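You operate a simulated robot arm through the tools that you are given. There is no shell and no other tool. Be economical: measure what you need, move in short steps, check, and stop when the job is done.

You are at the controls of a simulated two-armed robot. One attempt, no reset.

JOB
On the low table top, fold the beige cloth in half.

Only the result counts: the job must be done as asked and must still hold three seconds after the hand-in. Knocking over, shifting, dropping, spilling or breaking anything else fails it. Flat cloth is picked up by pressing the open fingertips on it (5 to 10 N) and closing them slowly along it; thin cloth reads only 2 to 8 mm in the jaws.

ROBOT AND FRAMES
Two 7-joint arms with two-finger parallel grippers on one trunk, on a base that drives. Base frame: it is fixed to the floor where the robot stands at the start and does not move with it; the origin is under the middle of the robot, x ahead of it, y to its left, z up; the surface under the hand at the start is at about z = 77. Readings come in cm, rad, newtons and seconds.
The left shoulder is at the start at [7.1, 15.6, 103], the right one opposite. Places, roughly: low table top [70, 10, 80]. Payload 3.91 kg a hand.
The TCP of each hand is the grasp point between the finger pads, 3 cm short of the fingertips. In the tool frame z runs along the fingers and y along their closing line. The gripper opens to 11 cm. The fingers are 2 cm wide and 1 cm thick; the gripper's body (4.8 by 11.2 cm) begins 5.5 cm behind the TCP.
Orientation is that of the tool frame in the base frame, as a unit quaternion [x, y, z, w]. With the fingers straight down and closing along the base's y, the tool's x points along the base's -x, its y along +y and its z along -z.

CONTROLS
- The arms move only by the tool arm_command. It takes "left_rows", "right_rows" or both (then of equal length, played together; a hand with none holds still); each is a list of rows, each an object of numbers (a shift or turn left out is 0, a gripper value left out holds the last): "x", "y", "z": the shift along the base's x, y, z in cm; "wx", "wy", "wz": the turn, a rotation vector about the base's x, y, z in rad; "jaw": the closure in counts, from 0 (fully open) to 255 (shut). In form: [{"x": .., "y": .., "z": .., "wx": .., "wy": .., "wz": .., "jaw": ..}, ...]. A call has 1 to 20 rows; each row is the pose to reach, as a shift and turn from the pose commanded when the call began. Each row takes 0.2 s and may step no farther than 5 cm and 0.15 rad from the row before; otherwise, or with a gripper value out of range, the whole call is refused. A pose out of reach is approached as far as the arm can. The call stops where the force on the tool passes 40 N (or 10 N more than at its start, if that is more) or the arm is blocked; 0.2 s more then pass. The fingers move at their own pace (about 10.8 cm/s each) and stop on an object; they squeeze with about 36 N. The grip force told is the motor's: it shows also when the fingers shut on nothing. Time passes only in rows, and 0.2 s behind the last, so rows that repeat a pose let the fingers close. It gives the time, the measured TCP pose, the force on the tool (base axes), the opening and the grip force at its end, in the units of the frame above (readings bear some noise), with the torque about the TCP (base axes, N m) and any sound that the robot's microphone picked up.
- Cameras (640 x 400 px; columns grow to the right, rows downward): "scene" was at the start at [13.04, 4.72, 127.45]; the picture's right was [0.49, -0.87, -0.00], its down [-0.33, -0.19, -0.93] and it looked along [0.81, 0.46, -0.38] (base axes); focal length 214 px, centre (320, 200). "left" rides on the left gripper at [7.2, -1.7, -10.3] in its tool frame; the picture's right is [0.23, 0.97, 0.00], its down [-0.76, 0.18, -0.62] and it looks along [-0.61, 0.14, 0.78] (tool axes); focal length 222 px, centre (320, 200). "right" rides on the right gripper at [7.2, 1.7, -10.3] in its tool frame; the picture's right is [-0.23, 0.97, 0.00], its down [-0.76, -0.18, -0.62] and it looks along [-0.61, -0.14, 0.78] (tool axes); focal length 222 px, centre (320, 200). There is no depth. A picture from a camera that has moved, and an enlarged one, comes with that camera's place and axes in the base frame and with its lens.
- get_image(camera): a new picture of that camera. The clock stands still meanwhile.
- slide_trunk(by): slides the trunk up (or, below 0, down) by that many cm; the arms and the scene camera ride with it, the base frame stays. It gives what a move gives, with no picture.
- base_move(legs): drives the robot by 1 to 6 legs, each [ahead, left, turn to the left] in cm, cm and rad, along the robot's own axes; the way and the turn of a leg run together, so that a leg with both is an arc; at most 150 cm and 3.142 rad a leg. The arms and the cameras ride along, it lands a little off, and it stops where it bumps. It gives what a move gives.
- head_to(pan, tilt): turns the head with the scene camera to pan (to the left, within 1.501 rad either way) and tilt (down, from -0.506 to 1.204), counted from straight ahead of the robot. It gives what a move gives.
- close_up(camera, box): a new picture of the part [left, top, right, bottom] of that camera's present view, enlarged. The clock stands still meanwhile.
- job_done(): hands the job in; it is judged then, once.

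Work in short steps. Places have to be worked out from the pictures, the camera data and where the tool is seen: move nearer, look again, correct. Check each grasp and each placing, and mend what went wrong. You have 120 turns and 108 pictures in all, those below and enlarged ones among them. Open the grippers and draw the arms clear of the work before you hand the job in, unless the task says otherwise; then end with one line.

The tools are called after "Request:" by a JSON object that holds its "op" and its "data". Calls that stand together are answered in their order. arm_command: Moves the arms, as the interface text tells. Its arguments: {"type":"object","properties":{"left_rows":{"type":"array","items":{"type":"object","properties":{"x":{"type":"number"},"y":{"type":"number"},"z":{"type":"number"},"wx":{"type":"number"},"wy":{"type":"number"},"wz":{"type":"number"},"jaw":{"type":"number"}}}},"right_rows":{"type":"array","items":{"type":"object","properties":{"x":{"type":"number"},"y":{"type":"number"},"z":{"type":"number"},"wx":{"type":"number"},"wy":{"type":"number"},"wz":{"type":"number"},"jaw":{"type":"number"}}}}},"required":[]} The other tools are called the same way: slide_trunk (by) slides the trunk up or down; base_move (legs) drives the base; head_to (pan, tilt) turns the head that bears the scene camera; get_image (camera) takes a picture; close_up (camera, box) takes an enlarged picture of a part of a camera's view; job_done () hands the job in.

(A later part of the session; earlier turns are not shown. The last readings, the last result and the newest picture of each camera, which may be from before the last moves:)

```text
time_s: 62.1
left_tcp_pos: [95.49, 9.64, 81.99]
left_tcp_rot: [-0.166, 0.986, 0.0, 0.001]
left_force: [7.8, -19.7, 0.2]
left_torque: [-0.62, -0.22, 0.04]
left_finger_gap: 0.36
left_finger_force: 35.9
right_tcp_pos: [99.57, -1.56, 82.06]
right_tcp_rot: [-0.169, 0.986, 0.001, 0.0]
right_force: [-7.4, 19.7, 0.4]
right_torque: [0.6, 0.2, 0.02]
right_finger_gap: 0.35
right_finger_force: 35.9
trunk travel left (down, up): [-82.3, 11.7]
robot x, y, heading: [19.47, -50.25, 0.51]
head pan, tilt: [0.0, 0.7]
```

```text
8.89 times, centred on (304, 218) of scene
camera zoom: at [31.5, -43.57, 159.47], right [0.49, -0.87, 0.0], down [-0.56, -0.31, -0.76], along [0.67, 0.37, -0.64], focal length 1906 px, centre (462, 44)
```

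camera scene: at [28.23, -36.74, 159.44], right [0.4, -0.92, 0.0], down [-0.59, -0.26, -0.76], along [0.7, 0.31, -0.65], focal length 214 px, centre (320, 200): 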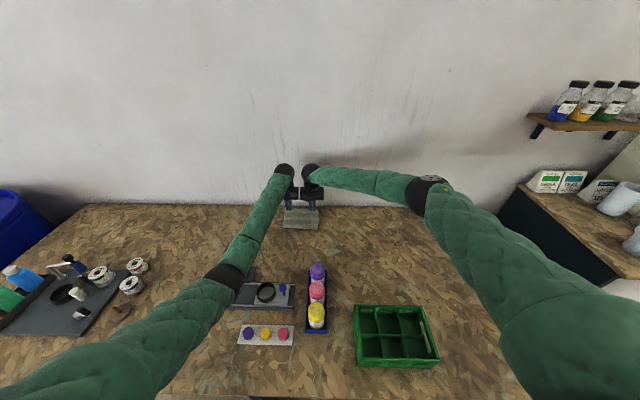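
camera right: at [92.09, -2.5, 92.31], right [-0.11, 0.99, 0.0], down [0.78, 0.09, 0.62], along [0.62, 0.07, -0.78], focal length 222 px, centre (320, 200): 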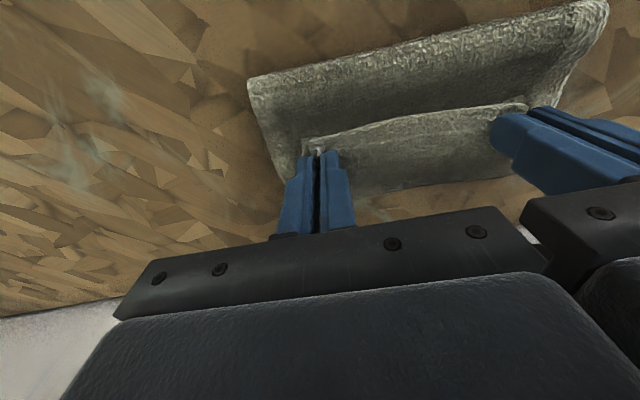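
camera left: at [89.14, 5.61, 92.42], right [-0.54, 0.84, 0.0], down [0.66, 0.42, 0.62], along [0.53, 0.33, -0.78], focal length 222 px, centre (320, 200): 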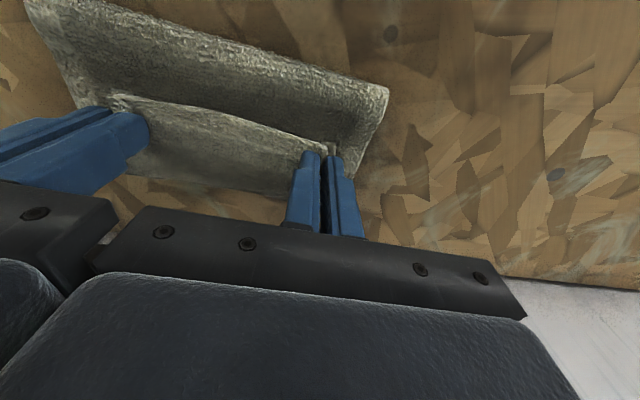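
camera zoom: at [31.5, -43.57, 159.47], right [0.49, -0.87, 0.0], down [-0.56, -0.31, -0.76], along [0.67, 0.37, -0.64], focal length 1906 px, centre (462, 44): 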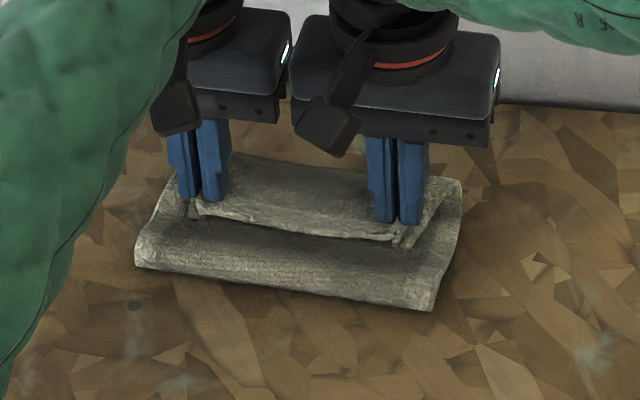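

The held strip makes a Z-bend at the far side, so the hands are too far forward. I pull them back 4 cm (slightly raised) so the strip, once flipped, ends on the far edge; then look again.

Request:
{"op": "arm_command", "data": {"left_rows": [{"z": 1}, {"x": -0.9, "y": -0.33, "z": 1}, {"x": -1.9, "y": -0.66, "z": 1}, {"x": -2.8, "y": -1, "z": 1}, {"x": -3.8, "y": -1.33, "z": 1}, {"x": -3.8, "y": -1.33, "z": 0}, {"x": -3.8, "y": -1.33, "z": 0}], "right_rows": [{"z": 1}, {"x": -0.9, "y": -0.33, "z": 1}, {"x": -1.9, "y": -0.66, "z": 1}, {"x": -2.8, "y": -1, "z": 1}, {"x": -3.8, "y": -1.33, "z": 1}, {"x": -3.8, "y": -1.33, "z": 0}, {"x": -3.8, "y": -1.33, "z": 0}]}}

Request:
{"op": "close_up", "data": {"camera": "scene", "box": [268, 195, 340, 240]}}

Request:
{"op": "get_image", "data": {"camera": "left"}}

```text
time_s: 63.7
left_tcp_pos: [91.88, 8.38, 82.15]
left_tcp_rot: [-0.167, 0.986, 0.0, 0.0]
left_force: [7.8, -20.9, 0.4]
left_torque: [-0.62, -0.23, 0.04]
left_finger_gap: 0.35
left_finger_force: 35.9
right_tcp_pos: [95.66, -3.04, 82.02]
right_tcp_rot: [-0.169, 0.986, 0.0, 0.0]
right_force: [-7.5, 20.7, 0.6]
right_torque: [0.64, 0.22, 0.06]
right_finger_gap: 0.37
right_finger_force: 35.9
trunk travel left (down, up): [-82.3, 11.7]
robot x, y, heading: [19.65, -50.52, 0.51]
head pan, tilt: [0.0, 0.7]
```

```text
8.89 times, centred on (304, 218) of scene
camera zoom: at [31.47, -43.58, 159.47], right [0.49, -0.87, 0.0], down [-0.56, -0.31, -0.76], along [0.67, 0.37, -0.64], focal length 1906 px, centre (462, 44)
```

zoom: 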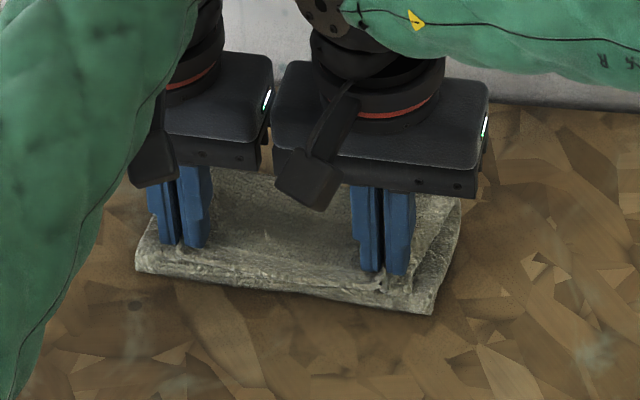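

```text
44 pictures are left
camera left: at [85.39, 4.35, 92.48], right [-0.54, 0.84, 0.0], down [0.66, 0.42, 0.62], along [0.53, 0.33, -0.78], focal length 222 px, centre (320, 200)
```

left: 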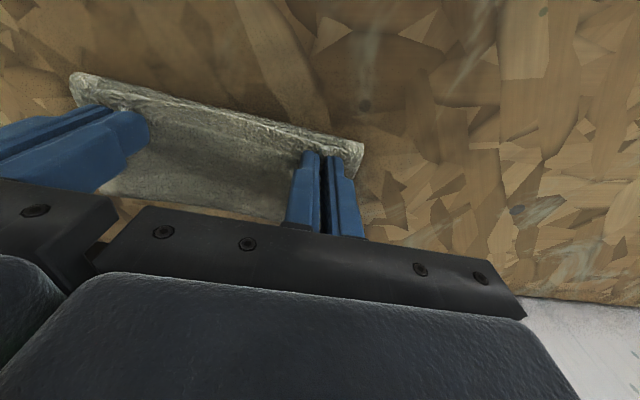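

The outline on the table didn't change, so the bottom layer's far edge is actually at about 97.5 (it crept ahead slightly). I go forward again to 93.7 and down to touch, then open the jaws slowly.

Request:
{"op": "arm_command", "data": {"left_rows": [{"z": 1.5}, {"x": 1.2, "y": 0.42, "z": 2}, {"x": 2.4, "y": 0.84, "z": 2}, {"x": 3.5, "y": 1.25, "z": 1.5}, {"x": 4.0, "y": 1.4, "z": 0.5}, {"x": 4.0, "y": 1.4, "z": -0.6}, {"x": 4.0, "y": 1.4, "z": -0.6}], "right_rows": [{"z": 1.5}, {"x": 1.2, "y": 0.42, "z": 2}, {"x": 2.4, "y": 0.84, "z": 2}, {"x": 3.5, "y": 1.25, "z": 1.5}, {"x": 4.0, "y": 1.4, "z": 0.5}, {"x": 4.0, "y": 1.4, "z": -0.6}, {"x": 4.0, "y": 1.4, "z": -0.6}]}}

Request:
{"op": "arm_command", "data": {"left_rows": [{"jaw": 245}, {"jaw": 235}, {"jaw": 225}, {"jaw": 215}, {"jaw": 205}, {"jaw": 200}], "right_rows": [{"jaw": 245}, {"jaw": 235}, {"jaw": 225}, {"jaw": 215}, {"jaw": 205}, {"jaw": 200}]}}

Request:
{"op": "close_up", "data": {"camera": "scene", "box": [268, 195, 340, 240]}}

```text
time_s: 65.3
left_tcp_pos: [95.84, 9.76, 81.46]
left_tcp_rot: [-0.167, 0.986, 0.0, 0.001]
left_force: [7.1, -19.0, 1.1]
left_torque: [-0.61, -0.22, 0.05]
left_finger_gap: 0.35
left_finger_force: 35.9
right_tcp_pos: [99.72, -1.56, 81.51]
right_tcp_rot: [-0.169, 0.986, 0.001, 0.0]
right_force: [-7.0, 18.3, 1.7]
right_torque: [0.64, 0.19, 0.07]
right_finger_gap: 0.37
right_finger_force: 35.7
trunk travel left (down, up): [-82.3, 11.7]
robot x, y, heading: [19.61, -50.45, 0.513]
head pan, tilt: [0.0, 0.7]
```

```text
time_s: 66.7
left_tcp_pos: [95.81, 9.76, 81.41]
left_tcp_rot: [-0.168, 0.986, 0.0, 0.001]
left_force: [1.2, 0.0, 1.1]
left_torque: [-0.01, -0.02, 0.03]
left_finger_gap: 2.37
left_finger_force: 0.1
right_tcp_pos: [99.79, -1.65, 81.44]
right_tcp_rot: [-0.169, 0.986, 0.001, 0.0]
right_force: [0.1, -0.4, -0.2]
right_torque: [-0.03, 0.04, 0.01]
right_finger_gap: 2.38
right_finger_force: 0.1
trunk travel left (down, up): [-82.3, 11.7]
robot x, y, heading: [20.05, -50.23, 0.505]
head pan, tilt: [0.0, 0.7]
```

```text
8.89 times, centred on (304, 218) of scene
camera zoom: at [31.51, -43.55, 159.47], right [0.49, -0.87, 0.0], down [-0.56, -0.31, -0.76], along [0.67, 0.37, -0.64], focal length 1906 px, centre (462, 44)
```

zoom: 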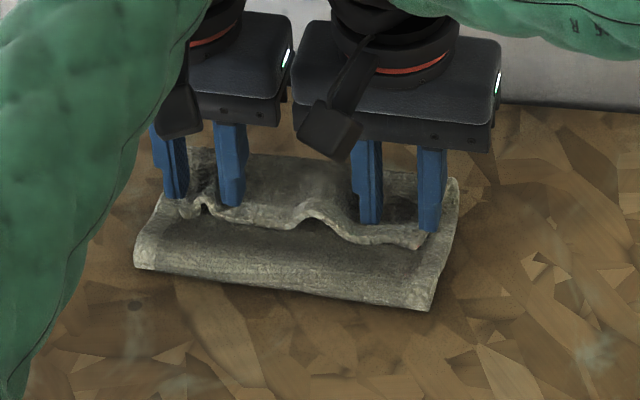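

Released. I raise both hands 10 cm and look at how the cloth settles.

Request:
{"op": "arm_command", "data": {"left_rows": [{"z": 2}, {"z": 5}, {"z": 8}, {"z": 11}, {"z": 14}, {"z": 14}], "right_rows": [{"z": 2}, {"z": 5}, {"z": 8}, {"z": 11}, {"z": 14}, {"z": 14}]}}

Request:
{"op": "get_image", "data": {"camera": "left"}}

Request:
{"op": "close_up", "data": {"camera": "scene", "box": [258, 185, 346, 240]}}

```text
time_s: 68.1
left_tcp_pos: [95.8, 9.93, 95.33]
left_tcp_rot: [-0.169, 0.986, 0.0, 0.0]
left_force: [0.3, 0.3, 0.3]
left_torque: [-0.02, -0.01, 0.0]
left_finger_gap: 2.36
left_finger_force: 0.0
right_tcp_pos: [99.88, -1.56, 95.3]
right_tcp_rot: [-0.169, 0.986, 0.001, -0.001]
right_force: [1.0, 1.1, 0.0]
right_torque: [-0.01, -0.02, -0.03]
right_finger_gap: 2.4
right_finger_force: 0.1
trunk travel left (down, up): [-82.3, 11.7]
robot x, y, heading: [19.52, -50.2, 0.508]
head pan, tilt: [0.0, 0.7]
```

```text
42 pictures are left
camera left: at [89.45, 5.96, 105.75], right [-0.54, 0.84, 0.0], down [0.66, 0.42, 0.62], along [0.53, 0.33, -0.78], focal length 222 px, centre (320, 200)
```

left: 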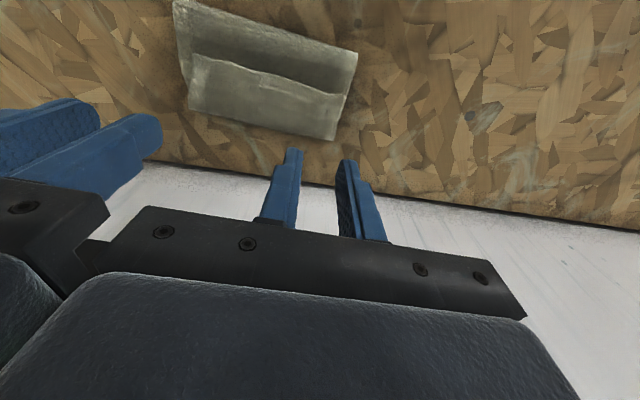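

```text
7.27 times, centred on (302, 212) of scene
camera zoom: at [31.57, -43.47, 159.45], right [0.49, -0.87, 0.0], down [-0.56, -0.31, -0.76], along [0.67, 0.37, -0.65], focal length 1560 px, centre (451, 109)
```

zoom: 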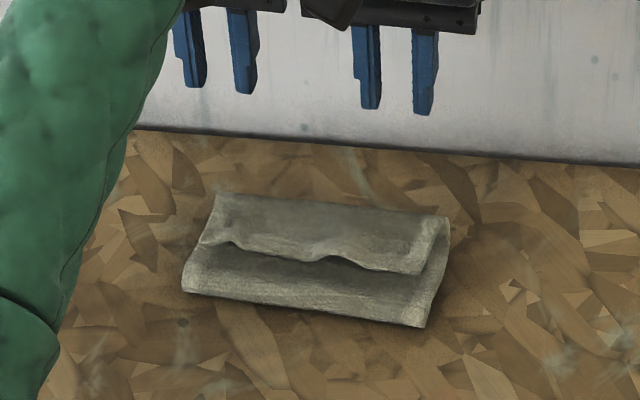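

The cloth is folded, but the gripped strip lies turned back on top (a Z of about 4–6 cm). I'll flip it forward: close the fingers, set the tips down between the fold and the free edge, then push forward under the edge.

Request:
{"op": "arm_command", "data": {"left_rows": [{"x": -2, "y": -0.7, "jaw": 255}, {"x": -4.06, "y": -1.43}, {"x": -4.06, "y": -1.43, "z": -4}, {"x": -4.06, "y": -1.43, "z": -8}, {"x": -4.06, "y": -1.43, "z": -11}, {"x": -4.06, "y": -1.43, "z": -13}, {"x": -4.06, "y": -1.43, "z": -14}, {"x": -4.06, "y": -1.43, "z": -14}], "right_rows": [{"x": -2, "y": -0.7, "jaw": 255}, {"x": -4.06, "y": -1.43}, {"x": -4.06, "y": -1.43, "z": -4}, {"x": -4.06, "y": -1.43, "z": -8}, {"x": -4.06, "y": -1.43, "z": -11}, {"x": -4.06, "y": -1.43, "z": -13}, {"x": -4.06, "y": -1.43, "z": -14}, {"x": -4.06, "y": -1.43, "z": -14}]}}

Request:
{"op": "close_up", "data": {"camera": "scene", "box": [258, 185, 346, 240]}}

Request:
{"op": "get_image", "data": {"camera": "left"}}

```text
time_s: 69.9
left_tcp_pos: [91.71, 8.24, 81.37]
left_tcp_rot: [-0.168, 0.986, -0.001, 0.001]
left_force: [-0.2, 0.2, 0.0]
left_torque: [0.01, -0.03, 0.01]
left_finger_gap: 0.02
left_finger_force: 36.0
right_tcp_pos: [95.68, -3.04, 81.43]
right_tcp_rot: [-0.169, 0.986, 0.001, 0.0]
right_force: [0.8, -0.2, -0.4]
right_torque: [-0.02, -0.02, 0.01]
right_finger_gap: 0.0
right_finger_force: 36.2
trunk travel left (down, up): [-82.3, 11.7]
robot x, y, heading: [20.21, -50.7, 0.507]
head pan, tilt: [0.0, 0.7]
```

```text
7.27 times, centred on (302, 212) of scene
camera zoom: at [31.52, -43.54, 159.46], right [0.49, -0.87, 0.0], down [-0.56, -0.31, -0.76], along [0.67, 0.37, -0.64], focal length 1560 px, centre (451, 109)
```

zoom: 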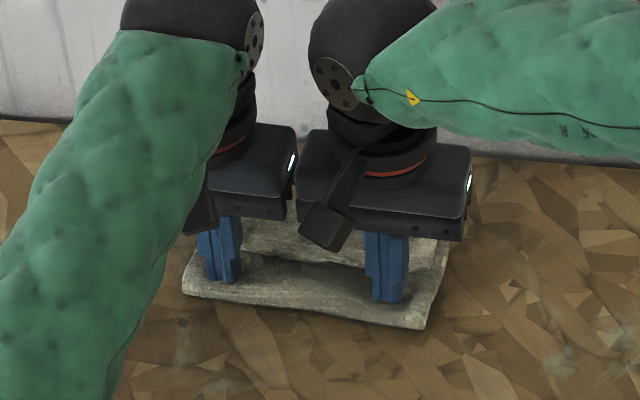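

```text
39 pictures are left
camera left: at [85.23, 4.27, 91.88], right [-0.54, 0.84, 0.0], down [0.66, 0.42, 0.62], along [0.53, 0.33, -0.78], focal length 222 px, centre (320, 200)
```

left: 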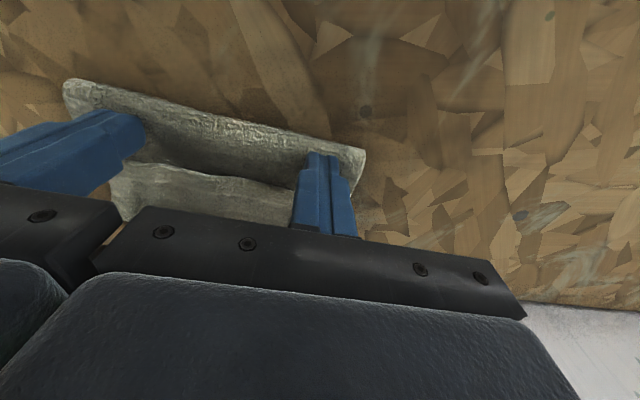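

The tips are in the valley just short of the free edge, with no force. I lower 0.5 cm and push forward 5 cm.

Request:
{"op": "arm_command", "data": {"left_rows": [{"z": -0.5}, {"x": 0.7, "y": 0.25, "z": -0.5}, {"x": 1.4, "y": 0.5, "z": -0.5}, {"x": 2.1, "y": 0.75, "z": -0.5}, {"x": 2.8, "y": 1.0, "z": -0.5}, {"x": 3.5, "y": 1.25, "z": -0.4}, {"x": 4.2, "y": 1.5, "z": -0.3}, {"x": 4.7, "y": 1.66, "z": -0.2}, {"x": 4.7, "y": 1.66, "z": -0.2}], "right_rows": [{"z": -0.5}, {"x": 0.7, "y": 0.25, "z": -0.5}, {"x": 1.4, "y": 0.5, "z": -0.5}, {"x": 2.1, "y": 0.75, "z": -0.5}, {"x": 2.8, "y": 1.0, "z": -0.5}, {"x": 3.5, "y": 1.25, "z": -0.4}, {"x": 4.2, "y": 1.5, "z": -0.3}, {"x": 4.7, "y": 1.66, "z": -0.2}, {"x": 4.7, "y": 1.66, "z": -0.2}]}}

Request:
{"op": "close_up", "data": {"camera": "scene", "box": [258, 185, 346, 240]}}

Request:
{"op": "get_image", "data": {"camera": "left"}}

```text
time_s: 71.9
left_tcp_pos: [96.42, 10.02, 81.25]
left_tcp_rot: [-0.166, 0.986, 0.001, 0.001]
left_force: [0.3, -0.2, -0.1]
left_torque: [0.01, -0.01, -0.03]
left_finger_gap: 0.0
left_finger_force: 35.8
right_tcp_pos: [100.4, -1.29, 81.07]
right_tcp_rot: [-0.169, 0.986, 0.0, 0.0]
right_force: [-0.2, -0.2, 0.5]
right_torque: [-0.03, -0.01, -0.02]
right_finger_gap: 0.0
right_finger_force: 35.8
trunk travel left (down, up): [-82.3, 11.7]
robot x, y, heading: [19.78, -50.55, 0.508]
head pan, tilt: [0.0, 0.7]
```

```text
7.27 times, centred on (302, 212) of scene
camera zoom: at [31.51, -43.55, 159.47], right [0.49, -0.87, 0.0], down [-0.56, -0.31, -0.76], along [0.67, 0.37, -0.64], focal length 1560 px, centre (451, 109)
```

zoom: 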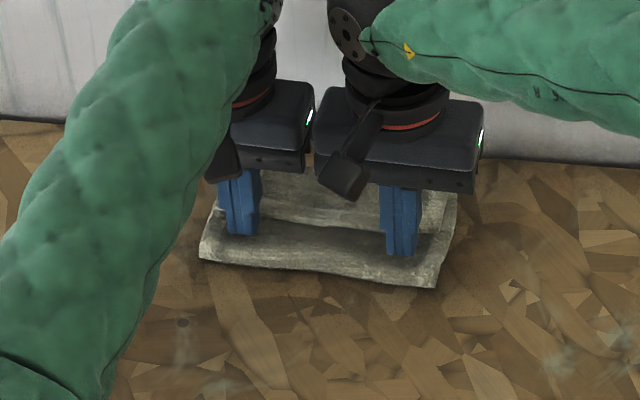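

```text
37 pictures are left
camera left: at [89.99, 5.93, 91.62], right [-0.54, 0.84, 0.0], down [0.66, 0.42, 0.62], along [0.53, 0.33, -0.78], focal length 222 px, centre (320, 200)
```

left: 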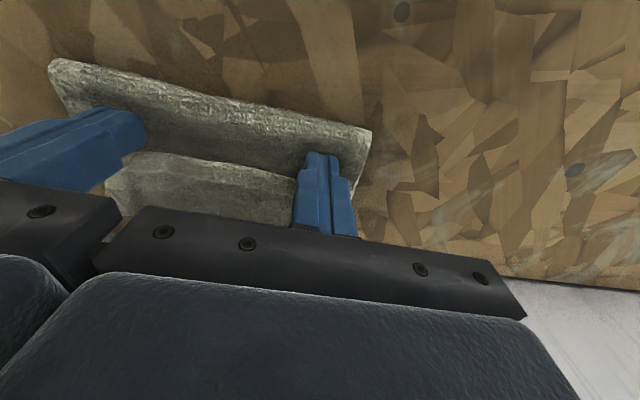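

The whole cloth slid forward instead. It slides easily, so I press the tips lightly on it here and drag it back toward the robot; then I'll regrip the free edge and release it leaning forward.

Request:
{"op": "arm_command", "data": {"left_rows": [{"z": -0.3}, {"z": -0.5}, {"z": -0.6}, {"z": -0.6}], "right_rows": [{"z": -0.2}, {"z": -0.35}, {"z": -0.45}, {"z": -0.45}]}}

```text
time_s: 72.9
left_tcp_pos: [96.47, 9.92, 80.74]
left_tcp_rot: [-0.166, 0.986, 0.0, 0.001]
left_force: [0.6, 0.2, 2.1]
left_torque: [-0.02, 0.01, -0.01]
left_finger_gap: 0.0
left_finger_force: 36.2
right_tcp_pos: [100.22, -1.2, 80.8]
right_tcp_rot: [-0.17, 0.985, 0.001, 0.001]
right_force: [0.7, -1.0, 0.5]
right_torque: [0.0, 0.02, 0.03]
right_finger_gap: 0.03
right_finger_force: 36.2
trunk travel left (down, up): [-82.3, 11.7]
robot x, y, heading: [19.65, -50.09, 0.508]
head pan, tilt: [0.0, 0.7]
```

Light contact only; I press a little more and drag back 5 cm.

Request:
{"op": "arm_command", "data": {"left_rows": [{"z": -0.25}, {"z": -0.25}, {"x": -1, "y": -0.35, "z": -0.25}, {"x": -2, "y": -0.7, "z": -0.25}, {"x": -3, "y": -1.05, "z": -0.25}, {"x": -4, "y": -1.4, "z": -0.25}, {"x": -4.7, "y": -1.65, "z": -0.25}, {"x": -4.7, "y": -1.65, "z": -0.25}], "right_rows": [{"z": -0.3}, {"z": -0.35}, {"x": -1, "y": -0.35, "z": -0.35}, {"x": -2, "y": -0.7, "z": -0.35}, {"x": -3, "y": -1.05, "z": -0.35}, {"x": -4, "y": -1.4, "z": -0.35}, {"x": -4.7, "y": -1.65, "z": -0.35}, {"x": -4.7, "y": -1.65, "z": -0.35}]}}

Request:
{"op": "close_up", "data": {"camera": "scene", "box": [258, 185, 346, 240]}}

Request:
{"op": "get_image", "data": {"camera": "left"}}

```text
time_s: 74.7
left_tcp_pos: [91.75, 8.3, 80.54]
left_tcp_rot: [-0.168, 0.986, 0.0, 0.001]
left_force: [3.0, 0.3, 8.8]
left_torque: [-0.02, -0.06, -0.02]
left_finger_gap: 0.01
left_finger_force: 35.5
right_tcp_pos: [95.68, -3.07, 80.64]
right_tcp_rot: [-0.169, 0.986, 0.001, 0.001]
right_force: [2.1, 0.6, 8.0]
right_torque: [0.05, 0.01, 0.01]
right_finger_gap: 0.01
right_finger_force: 35.8
trunk travel left (down, up): [-82.3, 11.7]
robot x, y, heading: [19.78, -50.15, 0.505]
head pan, tilt: [0.0, 0.7]
```

```text
7.27 times, centred on (302, 212) of scene
camera zoom: at [31.39, -43.66, 159.49], right [0.49, -0.87, 0.0], down [-0.56, -0.31, -0.77], along [0.67, 0.37, -0.64], focal length 1560 px, centre (451, 109)
```

zoom: 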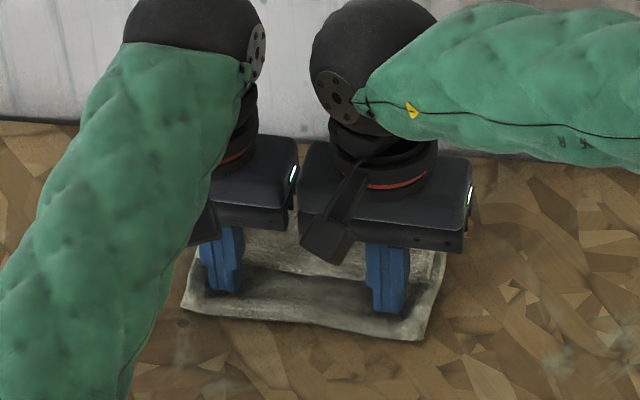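

```text
35 pictures are left
camera left: at [85.27, 4.24, 90.91], right [-0.54, 0.84, 0.0], down [0.66, 0.42, 0.62], along [0.53, 0.33, -0.78], focal length 222 px, centre (320, 200)
```

left: 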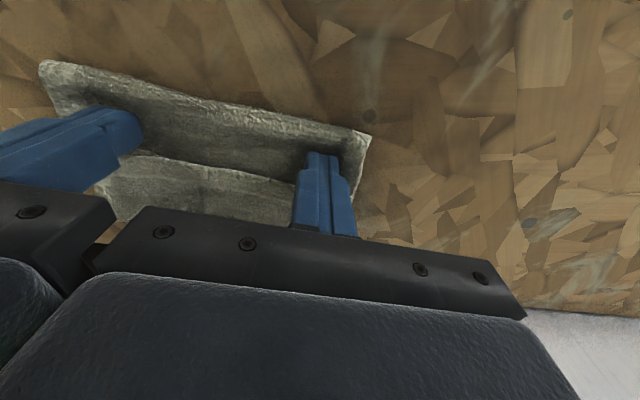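

Dragging works. I drag another 4 cm, then lift to inspect.

Request:
{"op": "arm_command", "data": {"left_rows": [{"x": -1, "y": -0.35}, {"x": -2, "y": -0.7}, {"x": -3, "y": -1.05}, {"x": -3.8, "y": -1.33}, {"x": -3.8, "y": -1.33}, {"x": -3.8, "y": -1.33, "z": 3}, {"x": -3.8, "y": -1.33, "z": 7}, {"x": -3.8, "y": -1.33, "z": 12}, {"x": -3.8, "y": -1.33, "z": 12}], "right_rows": [{"x": -1, "y": -0.35}, {"x": -2, "y": -0.7}, {"x": -3, "y": -1.05}, {"x": -3.8, "y": -1.33}, {"x": -3.8, "y": -1.33}, {"x": -3.8, "y": -1.33, "z": 3}, {"x": -3.8, "y": -1.33, "z": 7}, {"x": -3.8, "y": -1.33, "z": 12}, {"x": -3.8, "y": -1.33, "z": 12}]}}

Request:
{"op": "get_image", "data": {"camera": "left"}}

Request:
{"op": "close_up", "data": {"camera": "scene", "box": [258, 195, 346, 250]}}

```text
time_s: 76.7
left_tcp_pos: [87.72, 6.77, 92.48]
left_tcp_rot: [-0.168, 0.986, 0.0, 0.0]
left_force: [0.6, -0.3, -0.1]
left_torque: [-0.03, -0.02, -0.04]
left_finger_gap: 0.0
left_finger_force: 36.3
right_tcp_pos: [91.94, -4.19, 92.44]
right_tcp_rot: [-0.168, 0.986, 0.001, -0.001]
right_force: [0.1, 0.6, -0.2]
right_torque: [0.03, 0.02, 0.03]
right_finger_gap: 0.02
right_finger_force: 36.3
trunk travel left (down, up): [-82.3, 11.7]
robot x, y, heading: [20.17, -50.36, 0.508]
head pan, tilt: [0.0, 0.7]
```

```text
34 pictures are left
camera left: at [81.32, 2.77, 102.81], right [-0.54, 0.84, 0.0], down [0.66, 0.42, 0.62], along [0.53, 0.33, -0.78], focal length 222 px, centre (320, 200)
```

left: 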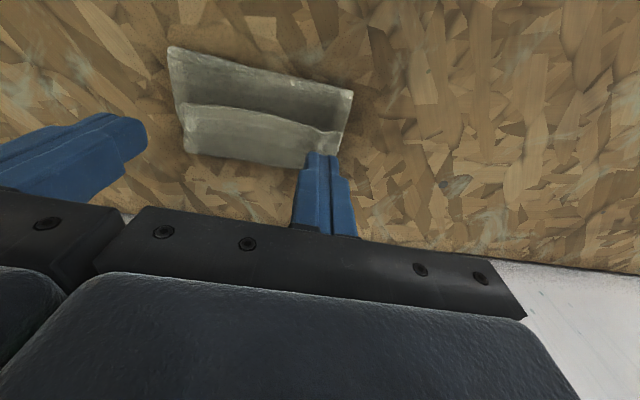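

```text
7.27 times, centred on (302, 222) of scene
camera zoom: at [31.56, -43.51, 159.45], right [0.49, -0.87, 0.0], down [-0.56, -0.31, -0.76], along [0.67, 0.37, -0.65], focal length 1560 px, centre (451, 36)
```

zoom: 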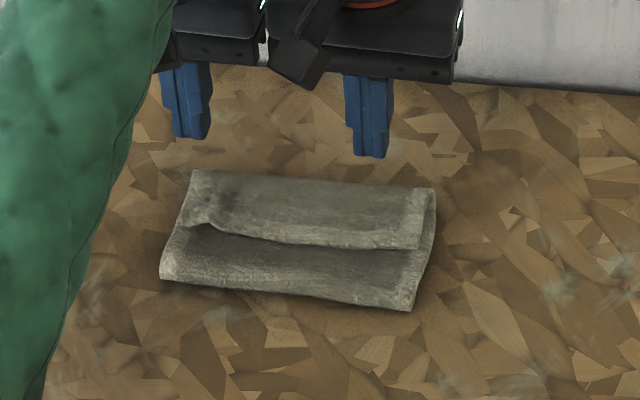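

Now it is clear: it is a Z-fold whose free edge lies on top at about 87.5 ahead. I will regrip that free edge with both hands, open the Z by lifting, and re-lay it. First I position above the free edge.

Request:
{"op": "arm_command", "data": {"left_rows": [{"x": 1.6, "y": 0.7, "jaw": 205}, {"x": 3.33, "y": 1.38}, {"x": 3.33, "y": 1.38, "z": -4}, {"x": 3.33, "y": 1.38, "z": -8}, {"x": 3.33, "y": 1.38, "z": -10}, {"x": 3.33, "y": 1.38, "z": -10}], "right_rows": [{"x": 1.6, "y": 0.25, "jaw": 205}, {"x": 3.27, "y": 0.51}, {"x": 3.27, "y": 0.51, "z": -4}, {"x": 3.27, "y": 0.51, "z": -8}, {"x": 3.27, "y": 0.51, "z": -10}, {"x": 3.27, "y": 0.51, "z": -10}]}}

Request:
{"op": "get_image", "data": {"camera": "left"}}

Request:
{"op": "get_image", "data": {"camera": "right"}}

```text
time_s: 78.1
left_tcp_pos: [91.26, 8.37, 82.43]
left_tcp_rot: [-0.166, 0.986, 0.001, 0.001]
left_force: [0.3, -0.1, -0.9]
left_torque: [-0.01, 0.01, 0.02]
left_finger_gap: 2.15
left_finger_force: 0.0
right_tcp_pos: [95.12, -3.66, 82.41]
right_tcp_rot: [-0.169, 0.986, 0.0, 0.001]
right_force: [0.0, -0.1, 0.4]
right_torque: [0.02, 0.0, -0.02]
right_finger_gap: 2.13
right_finger_force: 0.0
trunk travel left (down, up): [-82.3, 11.7]
robot x, y, heading: [20.08, -50.3, 0.509]
head pan, tilt: [0.0, 0.7]
```

```text
32 pictures are left
camera left: at [84.8, 4.34, 92.74], right [-0.54, 0.84, 0.0], down [0.66, 0.42, 0.62], along [0.53, 0.33, -0.78], focal length 222 px, centre (320, 200)
```

left: 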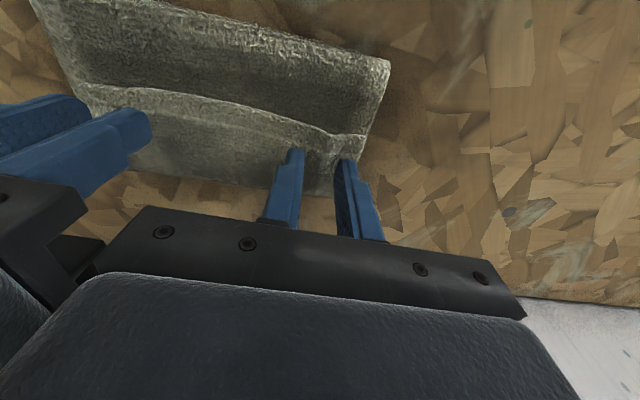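

```text
31 pictures are left
camera right: at [87.72, -4.52, 92.66], right [-0.11, 0.99, 0.0], down [0.78, 0.09, 0.62], along [0.62, 0.07, -0.78], focal length 222 px, centre (320, 200)
```

right: 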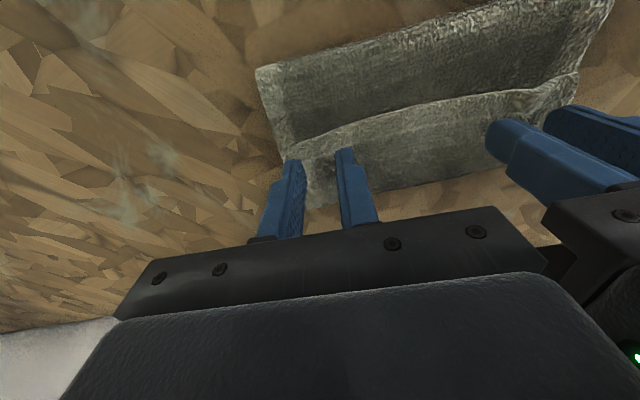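

Positioned about right; I shift both 0.4 cm inward and lower until light contact.

Request:
{"op": "arm_command", "data": {"left_rows": [{"x": 0.13, "y": -0.38, "z": -0.6}, {"x": 0.13, "y": -0.38, "z": -1.2}, {"x": 0.13, "y": -0.38, "z": -1.4}, {"x": 0.13, "y": -0.38, "z": -1.4}], "right_rows": [{"x": -0.13, "y": 0.38, "z": -0.6}, {"x": -0.13, "y": 0.38, "z": -1.2}, {"x": -0.13, "y": 0.38, "z": -1.4}, {"x": -0.13, "y": 0.38, "z": -1.4}]}}

```text
time_s: 79.1
left_tcp_pos: [91.47, 7.89, 81.17]
left_tcp_rot: [-0.168, 0.986, 0.0, 0.001]
left_force: [0.7, 0.3, 3.7]
left_torque: [0.02, -0.02, 0.01]
left_finger_gap: 2.14
left_finger_force: 0.1
right_tcp_pos: [94.99, -3.44, 81.09]
right_tcp_rot: [-0.17, 0.985, 0.001, 0.0]
right_force: [0.2, 1.0, 2.5]
right_torque: [0.06, 0.02, -0.02]
right_finger_gap: 2.15
right_finger_force: 0.1
trunk travel left (down, up): [-82.3, 11.7]
robot x, y, heading: [19.47, -50.45, 0.509]
head pan, tilt: [0.0, 0.7]
```

Contact at 3–4 N, which favours gripping just the top layer. I close slowly.

Request:
{"op": "arm_command", "data": {"left_rows": [{"z": -0.1}, {"z": -0.1, "jaw": 211}, {"z": -0.1, "jaw": 217}, {"z": -0.1, "jaw": 223}, {"z": -0.1, "jaw": 229}, {"z": -0.1, "jaw": 235}, {"z": -0.1, "jaw": 241}, {"z": -0.1, "jaw": 247}, {"z": -0.1, "jaw": 255}, {"z": -0.1}, {"z": -0.1}], "right_rows": [{"z": -0.15}, {"z": -0.15, "jaw": 211}, {"z": -0.15, "jaw": 217}, {"z": -0.15, "jaw": 223}, {"z": -0.15, "jaw": 229}, {"z": -0.15, "jaw": 235}, {"z": -0.15, "jaw": 241}, {"z": -0.15, "jaw": 247}, {"z": -0.15, "jaw": 255}, {"z": -0.15}, {"z": -0.15}]}}

Request:
{"op": "arm_command", "data": {"left_rows": [{"z": 1}, {"x": -0.5, "y": -0.17, "z": 2}, {"x": -1, "y": -0.35, "z": 3}, {"x": -1.5, "y": -0.5, "z": 4}, {"x": -1.5, "y": -0.5, "z": 4}], "right_rows": [{"z": 1}, {"x": -0.5, "y": -0.17, "z": 2}, {"x": -1, "y": -0.35, "z": 3}, {"x": -1.5, "y": -0.5, "z": 4}, {"x": -1.5, "y": -0.5, "z": 4}]}}

Request:
{"op": "close_up", "data": {"camera": "scene", "box": [258, 195, 346, 250]}}

Request:
{"op": "get_image", "data": {"camera": "right"}}

```text
time_s: 81.5
left_tcp_pos: [91.35, 7.88, 80.95]
left_tcp_rot: [-0.167, 0.986, 0.0, 0.001]
left_force: [2.2, -7.1, 4.3]
left_torque: [-0.23, -0.07, 0.08]
left_finger_gap: 0.35
left_finger_force: 36.4
right_tcp_pos: [94.94, -3.37, 81.06]
right_tcp_rot: [-0.169, 0.986, 0.001, 0.001]
right_force: [-2.9, 7.4, 5.6]
right_torque: [0.27, 0.08, -0.04]
right_finger_gap: 0.28
right_finger_force: 36.2
trunk travel left (down, up): [-82.3, 11.7]
robot x, y, heading: [19.72, -50.24, 0.509]
head pan, tilt: [0.0, 0.7]
```

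```text
time_s: 82.7
left_tcp_pos: [89.98, 7.51, 85.0]
left_tcp_rot: [-0.168, 0.986, 0.0, 0.001]
left_force: [2.4, -8.0, 0.9]
left_torque: [-0.22, -0.05, 0.12]
left_finger_gap: 0.36
left_finger_force: 36.5
right_tcp_pos: [93.64, -4.07, 84.91]
right_tcp_rot: [-0.17, 0.985, 0.001, 0.0]
right_force: [-1.6, 7.1, 0.2]
right_torque: [0.2, 0.07, 0.0]
right_finger_gap: 0.26
right_finger_force: 35.2
trunk travel left (down, up): [-82.3, 11.7]
robot x, y, heading: [19.82, -50.61, 0.509]
head pan, tilt: [0.0, 0.7]
```

```text
7.27 times, centred on (302, 222) of scene
camera zoom: at [31.53, -43.52, 159.46], right [0.49, -0.87, 0.0], down [-0.56, -0.31, -0.76], along [0.67, 0.37, -0.64], focal length 1560 px, centre (451, 36)
```

zoom: 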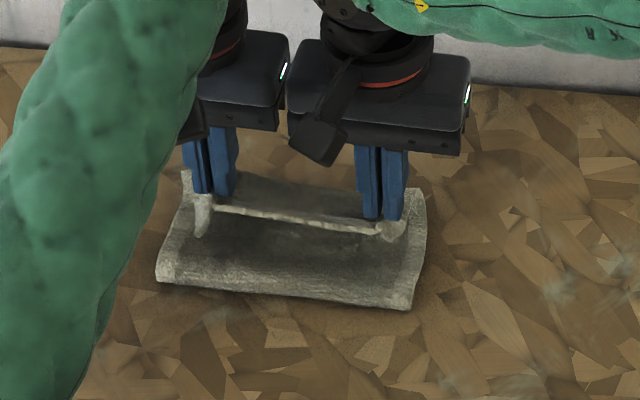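

```text
29 pictures are left
camera right: at [86.15, -4.79, 95.25], right [-0.11, 0.99, 0.0], down [0.78, 0.09, 0.62], along [0.62, 0.07, -0.78], focal length 222 px, centre (320, 200)
```

right: 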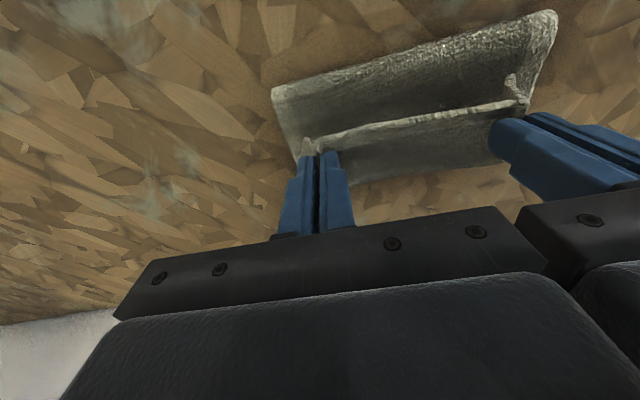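

Both hold only the free edge. I lift to z 91 while moving back 6 cm so the Z opens and the bottom half flattens.

Request:
{"op": "arm_command", "data": {"left_rows": [{"x": -0.6, "y": -0.2, "z": 1.5}, {"x": -1.4, "y": -0.5, "z": 3}, {"x": -2.4, "y": -0.85, "z": 4.5}, {"x": -3.6, "y": -1.25, "z": 5.5}, {"x": -4.8, "y": -1.7, "z": 6.2}, {"x": -5.7, "y": -2, "z": 6.2}, {"x": -5.7, "y": -2, "z": 6.2}], "right_rows": [{"x": -0.6, "y": -0.2, "z": 1.5}, {"x": -1.4, "y": -0.5, "z": 3}, {"x": -2.4, "y": -0.85, "z": 4.5}, {"x": -3.6, "y": -1.25, "z": 5.5}, {"x": -4.8, "y": -1.7, "z": 6.2}, {"x": -5.7, "y": -2, "z": 6.2}, {"x": -5.7, "y": -2, "z": 6.2}]}}

Request:
{"op": "close_up", "data": {"camera": "scene", "box": [248, 195, 344, 255]}}

Request:
{"op": "get_image", "data": {"camera": "right"}}

```text
time_s: 84.3
left_tcp_pos: [84.26, 5.43, 91.09]
left_tcp_rot: [-0.167, 0.986, 0.0, 0.002]
left_force: [2.5, -6.3, -0.2]
left_torque: [-0.18, -0.05, 0.08]
left_finger_gap: 0.34
left_finger_force: 35.8
right_tcp_pos: [87.86, -5.74, 91.16]
right_tcp_rot: [-0.169, 0.986, 0.002, 0.0]
right_force: [-2.3, 7.3, -0.8]
right_torque: [0.22, 0.05, -0.02]
right_finger_gap: 0.25
right_finger_force: 36.5
trunk travel left (down, up): [-82.3, 11.7]
robot x, y, heading: [19.6, -50.23, 0.507]
head pan, tilt: [0.0, 0.7]
```

```text
6.67 times, centred on (296, 225) of scene
camera zoom: at [31.53, -43.55, 159.46], right [0.49, -0.87, 0.0], down [-0.56, -0.31, -0.76], along [0.67, 0.37, -0.64], focal length 1430 px, centre (480, 33)
```

zoom: 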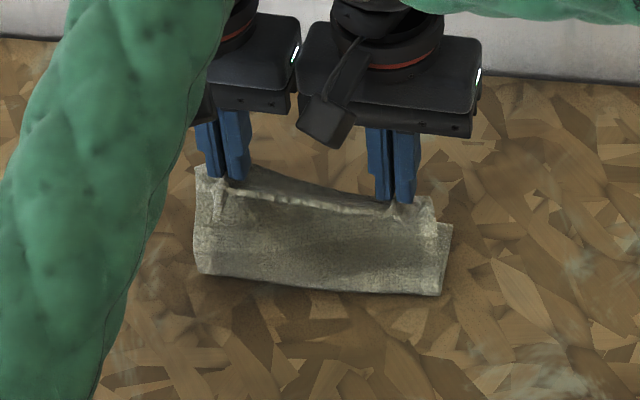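

```text
27 pictures are left
camera right: at [80.48, -6.68, 101.43], right [-0.11, 0.99, 0.0], down [0.78, 0.09, 0.62], along [0.62, 0.07, -0.78], focal length 222 px, centre (320, 200)
```

right: 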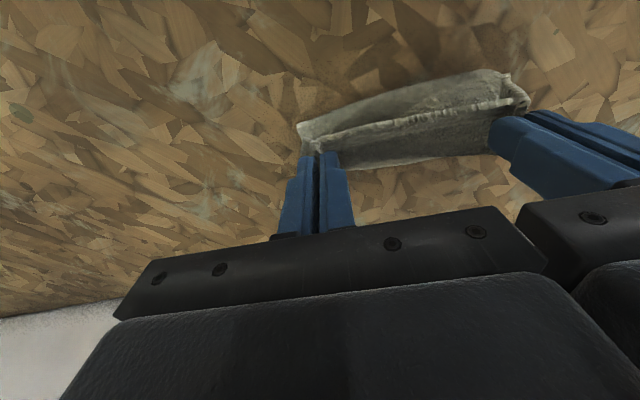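

Opened well: the lower layer now ends near 89, and the upper half stands vertically. I move the hands back another 4.5 cm so that the crease rolls back to the middle.

Request:
{"op": "arm_command", "data": {"left_rows": [{"x": -1, "y": -0.35}, {"x": -2, "y": -0.7, "z": -0.3}, {"x": -3, "y": -1.05, "z": -0.8}, {"x": -4.25, "y": -1.5, "z": -1.5}, {"x": -4.7, "y": -1.65, "z": -2.5}, {"x": -4.7, "y": -1.65, "z": -2.5}], "right_rows": [{"x": -1, "y": -0.35}, {"x": -2, "y": -0.7, "z": -0.3}, {"x": -3, "y": -1.05, "z": -0.8}, {"x": -4.25, "y": -1.5, "z": -1.5}, {"x": -4.7, "y": -1.65, "z": -2.5}, {"x": -4.7, "y": -1.65, "z": -2.5}]}}

Request:
{"op": "close_up", "data": {"camera": "scene", "box": [248, 195, 344, 255]}}

```text
time_s: 85.7
left_tcp_pos: [79.48, 3.65, 88.63]
left_tcp_rot: [-0.168, 0.986, 0.0, 0.001]
left_force: [2.2, -5.7, -0.5]
left_torque: [-0.23, -0.08, 0.08]
left_finger_gap: 0.36
left_finger_force: 36.2
right_tcp_pos: [83.14, -7.62, 88.64]
right_tcp_rot: [-0.169, 0.986, 0.002, 0.0]
right_force: [-3.3, 6.9, -0.5]
right_torque: [0.2, 0.07, -0.03]
right_finger_gap: 0.28
right_finger_force: 36.6
trunk travel left (down, up): [-82.3, 11.7]
robot x, y, heading: [20.04, -50.75, 0.507]
head pan, tilt: [0.0, 0.7]
```

```text
6.67 times, centred on (296, 225) of scene
camera zoom: at [31.48, -43.57, 159.47], right [0.49, -0.87, 0.0], down [-0.56, -0.31, -0.76], along [0.67, 0.37, -0.64], focal length 1430 px, centre (480, 33)
```

zoom: 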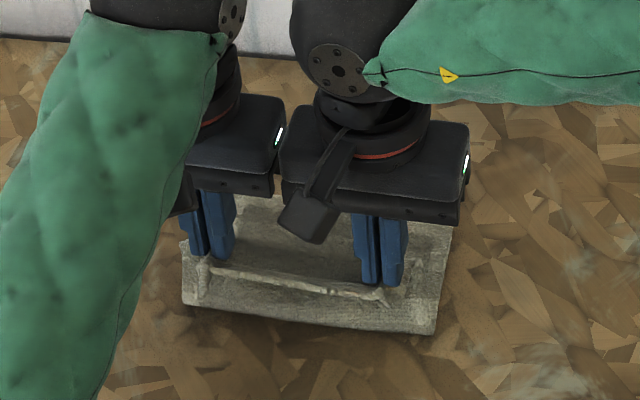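

The far edge of the lower layer stayed at about 88.8 and the crease is now at about 77.9: nearly exact half. I swing the held edge forward along an arc, keeping it about 5 cm above the table, leaning forward.

Request:
{"op": "arm_command", "data": {"left_rows": [{"x": 1.7, "y": 0.6, "z": 1.6}, {"x": 3.6, "y": 1.26, "z": 1.4}, {"x": 5.5, "y": 1.92, "z": 0.6}, {"x": 7.4, "y": 2.6, "z": -1.0}, {"x": 8.6, "y": 3.0, "z": -2.4}, {"x": 9.25, "y": 3.25, "z": -3.4}, {"x": 9.25, "y": 3.25, "z": -3.4}], "right_rows": [{"x": 1.7, "y": 0.6, "z": 1.6}, {"x": 3.6, "y": 1.26, "z": 1.4}, {"x": 5.5, "y": 1.92, "z": 0.6}, {"x": 7.4, "y": 2.6, "z": -1.0}, {"x": 8.6, "y": 3.0, "z": -2.4}, {"x": 9.25, "y": 3.25, "z": -3.4}, {"x": 9.25, "y": 3.25, "z": -3.4}]}}

Request:
{"op": "close_up", "data": {"camera": "scene", "box": [248, 195, 344, 255]}}

Request:
{"op": "get_image", "data": {"camera": "right"}}

```text
time_s: 87.3
left_tcp_pos: [88.73, 7.04, 85.21]
left_tcp_rot: [-0.167, 0.986, 0.0, 0.001]
left_force: [2.6, -7.2, -1.0]
left_torque: [-0.2, -0.08, 0.07]
left_finger_gap: 0.37
left_finger_force: 36.8
right_tcp_pos: [92.36, -4.38, 85.25]
right_tcp_rot: [-0.17, 0.986, 0.001, 0.0]
right_force: [-1.9, 7.3, 0.7]
right_torque: [0.18, 0.07, -0.07]
right_finger_gap: 0.25
right_finger_force: 36.4
trunk travel left (down, up): [-82.3, 11.7]
robot x, y, heading: [19.81, -50.31, 0.507]
head pan, tilt: [0.0, 0.7]
```

```text
6.67 times, centred on (296, 225) of scene
camera zoom: at [31.49, -43.57, 159.47], right [0.49, -0.87, 0.0], down [-0.56, -0.31, -0.76], along [0.67, 0.37, -0.64], focal length 1430 px, centre (480, 33)
```

zoom: 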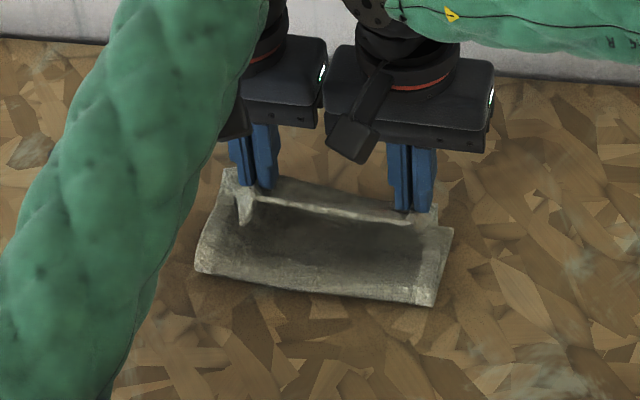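

```text
24 pictures are left
camera right: at [84.96, -5.17, 95.46], right [-0.11, 0.99, 0.0], down [0.78, 0.09, 0.62], along [0.62, 0.07, -0.78], focal length 222 px, centre (320, 200)
```

right: 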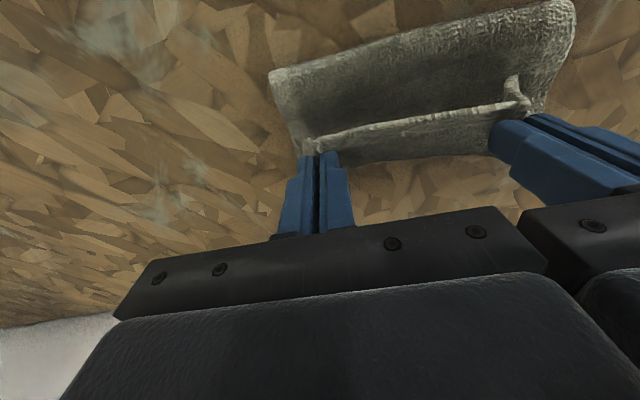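

The cloth's stiffness at the pinch pulls the crease ahead, so laying down with the held strip repeats the Z. Instead I go back to roll the crease to 77.9, then come forward only to a lean of about 60° and release quickly in the air so the strip can spring straight and fall forward.

Request:
{"op": "arm_command", "data": {"left_rows": [{"x": -0.65, "y": -0.2, "z": 1.2}, {"x": -1.85, "y": -0.65, "z": 2.6}, {"x": -3.75, "y": -1.3, "z": 4}, {"x": -5.65, "y": -2, "z": 5}, {"x": -7.55, "y": -2.65, "z": 5}, {"x": -9.25, "y": -3.25, "z": 3.4}, {"x": -9.6, "y": -3.4, "z": 2.9}, {"x": -9.6, "y": -3.4, "z": 2.9}, {"x": -7.6, "y": -2.7, "z": 3.3}, {"x": -5.8, "y": -2.05, "z": 3}, {"x": -4.6, "y": -1.62, "z": 2.4}, {"x": -4.6, "y": -1.62, "z": 2.4}], "right_rows": [{"x": -0.65, "y": -0.2, "z": 1.2}, {"x": -1.85, "y": -0.65, "z": 2.6}, {"x": -3.75, "y": -1.3, "z": 4}, {"x": -5.65, "y": -2, "z": 5}, {"x": -7.55, "y": -2.65, "z": 5}, {"x": -9.25, "y": -3.25, "z": 3.4}, {"x": -9.6, "y": -3.4, "z": 2.9}, {"x": -9.6, "y": -3.4, "z": 2.9}, {"x": -7.6, "y": -2.7, "z": 3.3}, {"x": -5.8, "y": -2.05, "z": 3}, {"x": -4.6, "y": -1.62, "z": 2.4}, {"x": -4.6, "y": -1.62, "z": 2.4}]}}

Request:
{"op": "close_up", "data": {"camera": "scene", "box": [248, 195, 344, 255]}}

```text
time_s: 89.9
left_tcp_pos: [84.08, 5.45, 87.69]
left_tcp_rot: [-0.167, 0.986, 0.0, 0.0]
left_force: [2.7, -8.0, -0.1]
left_torque: [-0.2, -0.03, 0.1]
left_finger_gap: 0.38
left_finger_force: 36.3
right_tcp_pos: [87.6, -5.94, 87.72]
right_tcp_rot: [-0.168, 0.986, 0.001, 0.0]
right_force: [-2.7, 7.2, -0.8]
right_torque: [0.24, 0.08, -0.03]
right_finger_gap: 0.23
right_finger_force: 35.9
trunk travel left (down, up): [-82.3, 11.7]
robot x, y, heading: [19.76, -50.05, 0.504]
head pan, tilt: [0.0, 0.7]
```

```text
6.67 times, centred on (296, 225) of scene
camera zoom: at [31.48, -43.58, 159.47], right [0.49, -0.87, 0.0], down [-0.56, -0.31, -0.76], along [0.67, 0.37, -0.64], focal length 1430 px, centre (480, 33)
```

zoom: 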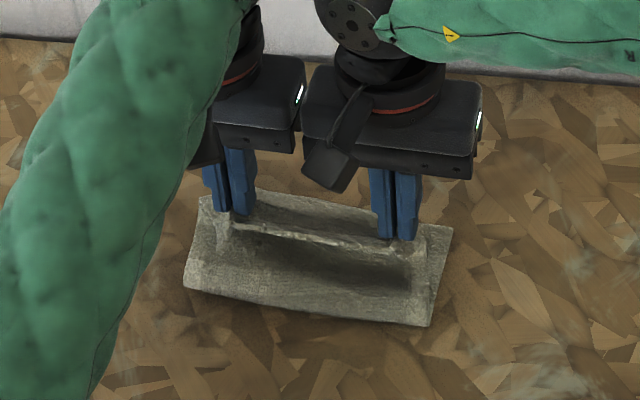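

Crease is at about 79 and the sheet leans forward. I open both jaws quickly and let it fall.

Request:
{"op": "arm_command", "data": {"left_rows": [{"jaw": 130}, {"jaw": 130}, {"jaw": 130}], "right_rows": [{"jaw": 130}, {"jaw": 130}, {"jaw": 130}]}}

Request:
{"op": "close_up", "data": {"camera": "scene", "box": [248, 195, 344, 255]}}

Request:
{"op": "get_image", "data": {"camera": "left"}}

```text
time_s: 90.7
left_tcp_pos: [84.11, 5.37, 87.74]
left_tcp_rot: [-0.167, 0.986, 0.0, 0.0]
left_force: [-0.6, -1.2, 0.1]
left_torque: [-0.02, 0.0, 0.0]
left_finger_gap: 5.36
left_finger_force: 0.1
right_tcp_pos: [87.81, -5.95, 87.58]
right_tcp_rot: [-0.169, 0.986, 0.001, 0.001]
right_force: [0.1, 0.5, -0.1]
right_torque: [0.0, 0.0, -0.01]
right_finger_gap: 5.4
right_finger_force: 0.0
trunk travel left (down, up): [-82.3, 11.7]
robot x, y, heading: [19.69, -50.39, 0.508]
head pan, tilt: [0.0, 0.7]
```

```text
6.67 times, centred on (296, 225) of scene
camera zoom: at [31.52, -43.55, 159.47], right [0.49, -0.87, 0.0], down [-0.56, -0.31, -0.76], along [0.67, 0.37, -0.64], focal length 1430 px, centre (480, 33)
```

zoom: 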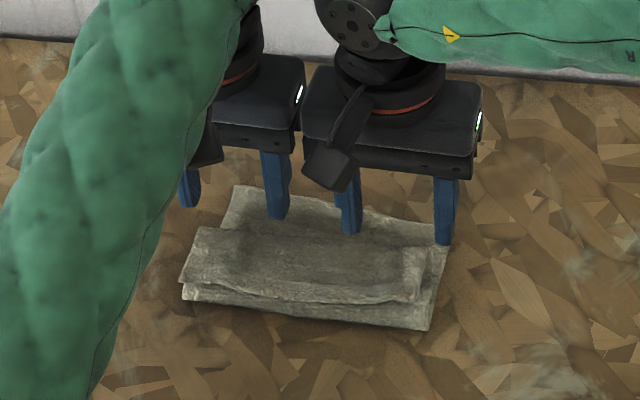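

```text
21 pictures are left
camera left: at [77.7, 1.46, 98.04], right [-0.54, 0.84, 0.0], down [0.66, 0.42, 0.62], along [0.53, 0.33, -0.78], focal length 222 px, centre (320, 200)
```

left: 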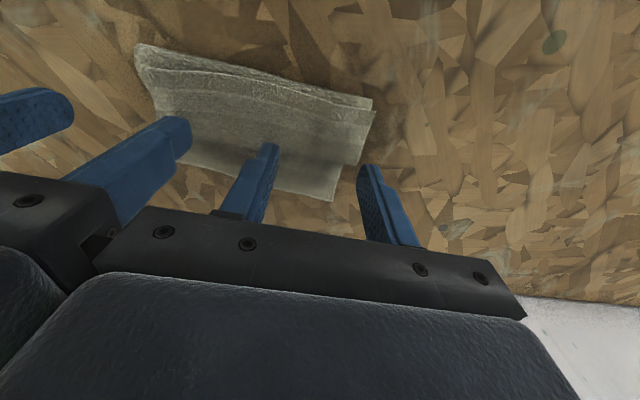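

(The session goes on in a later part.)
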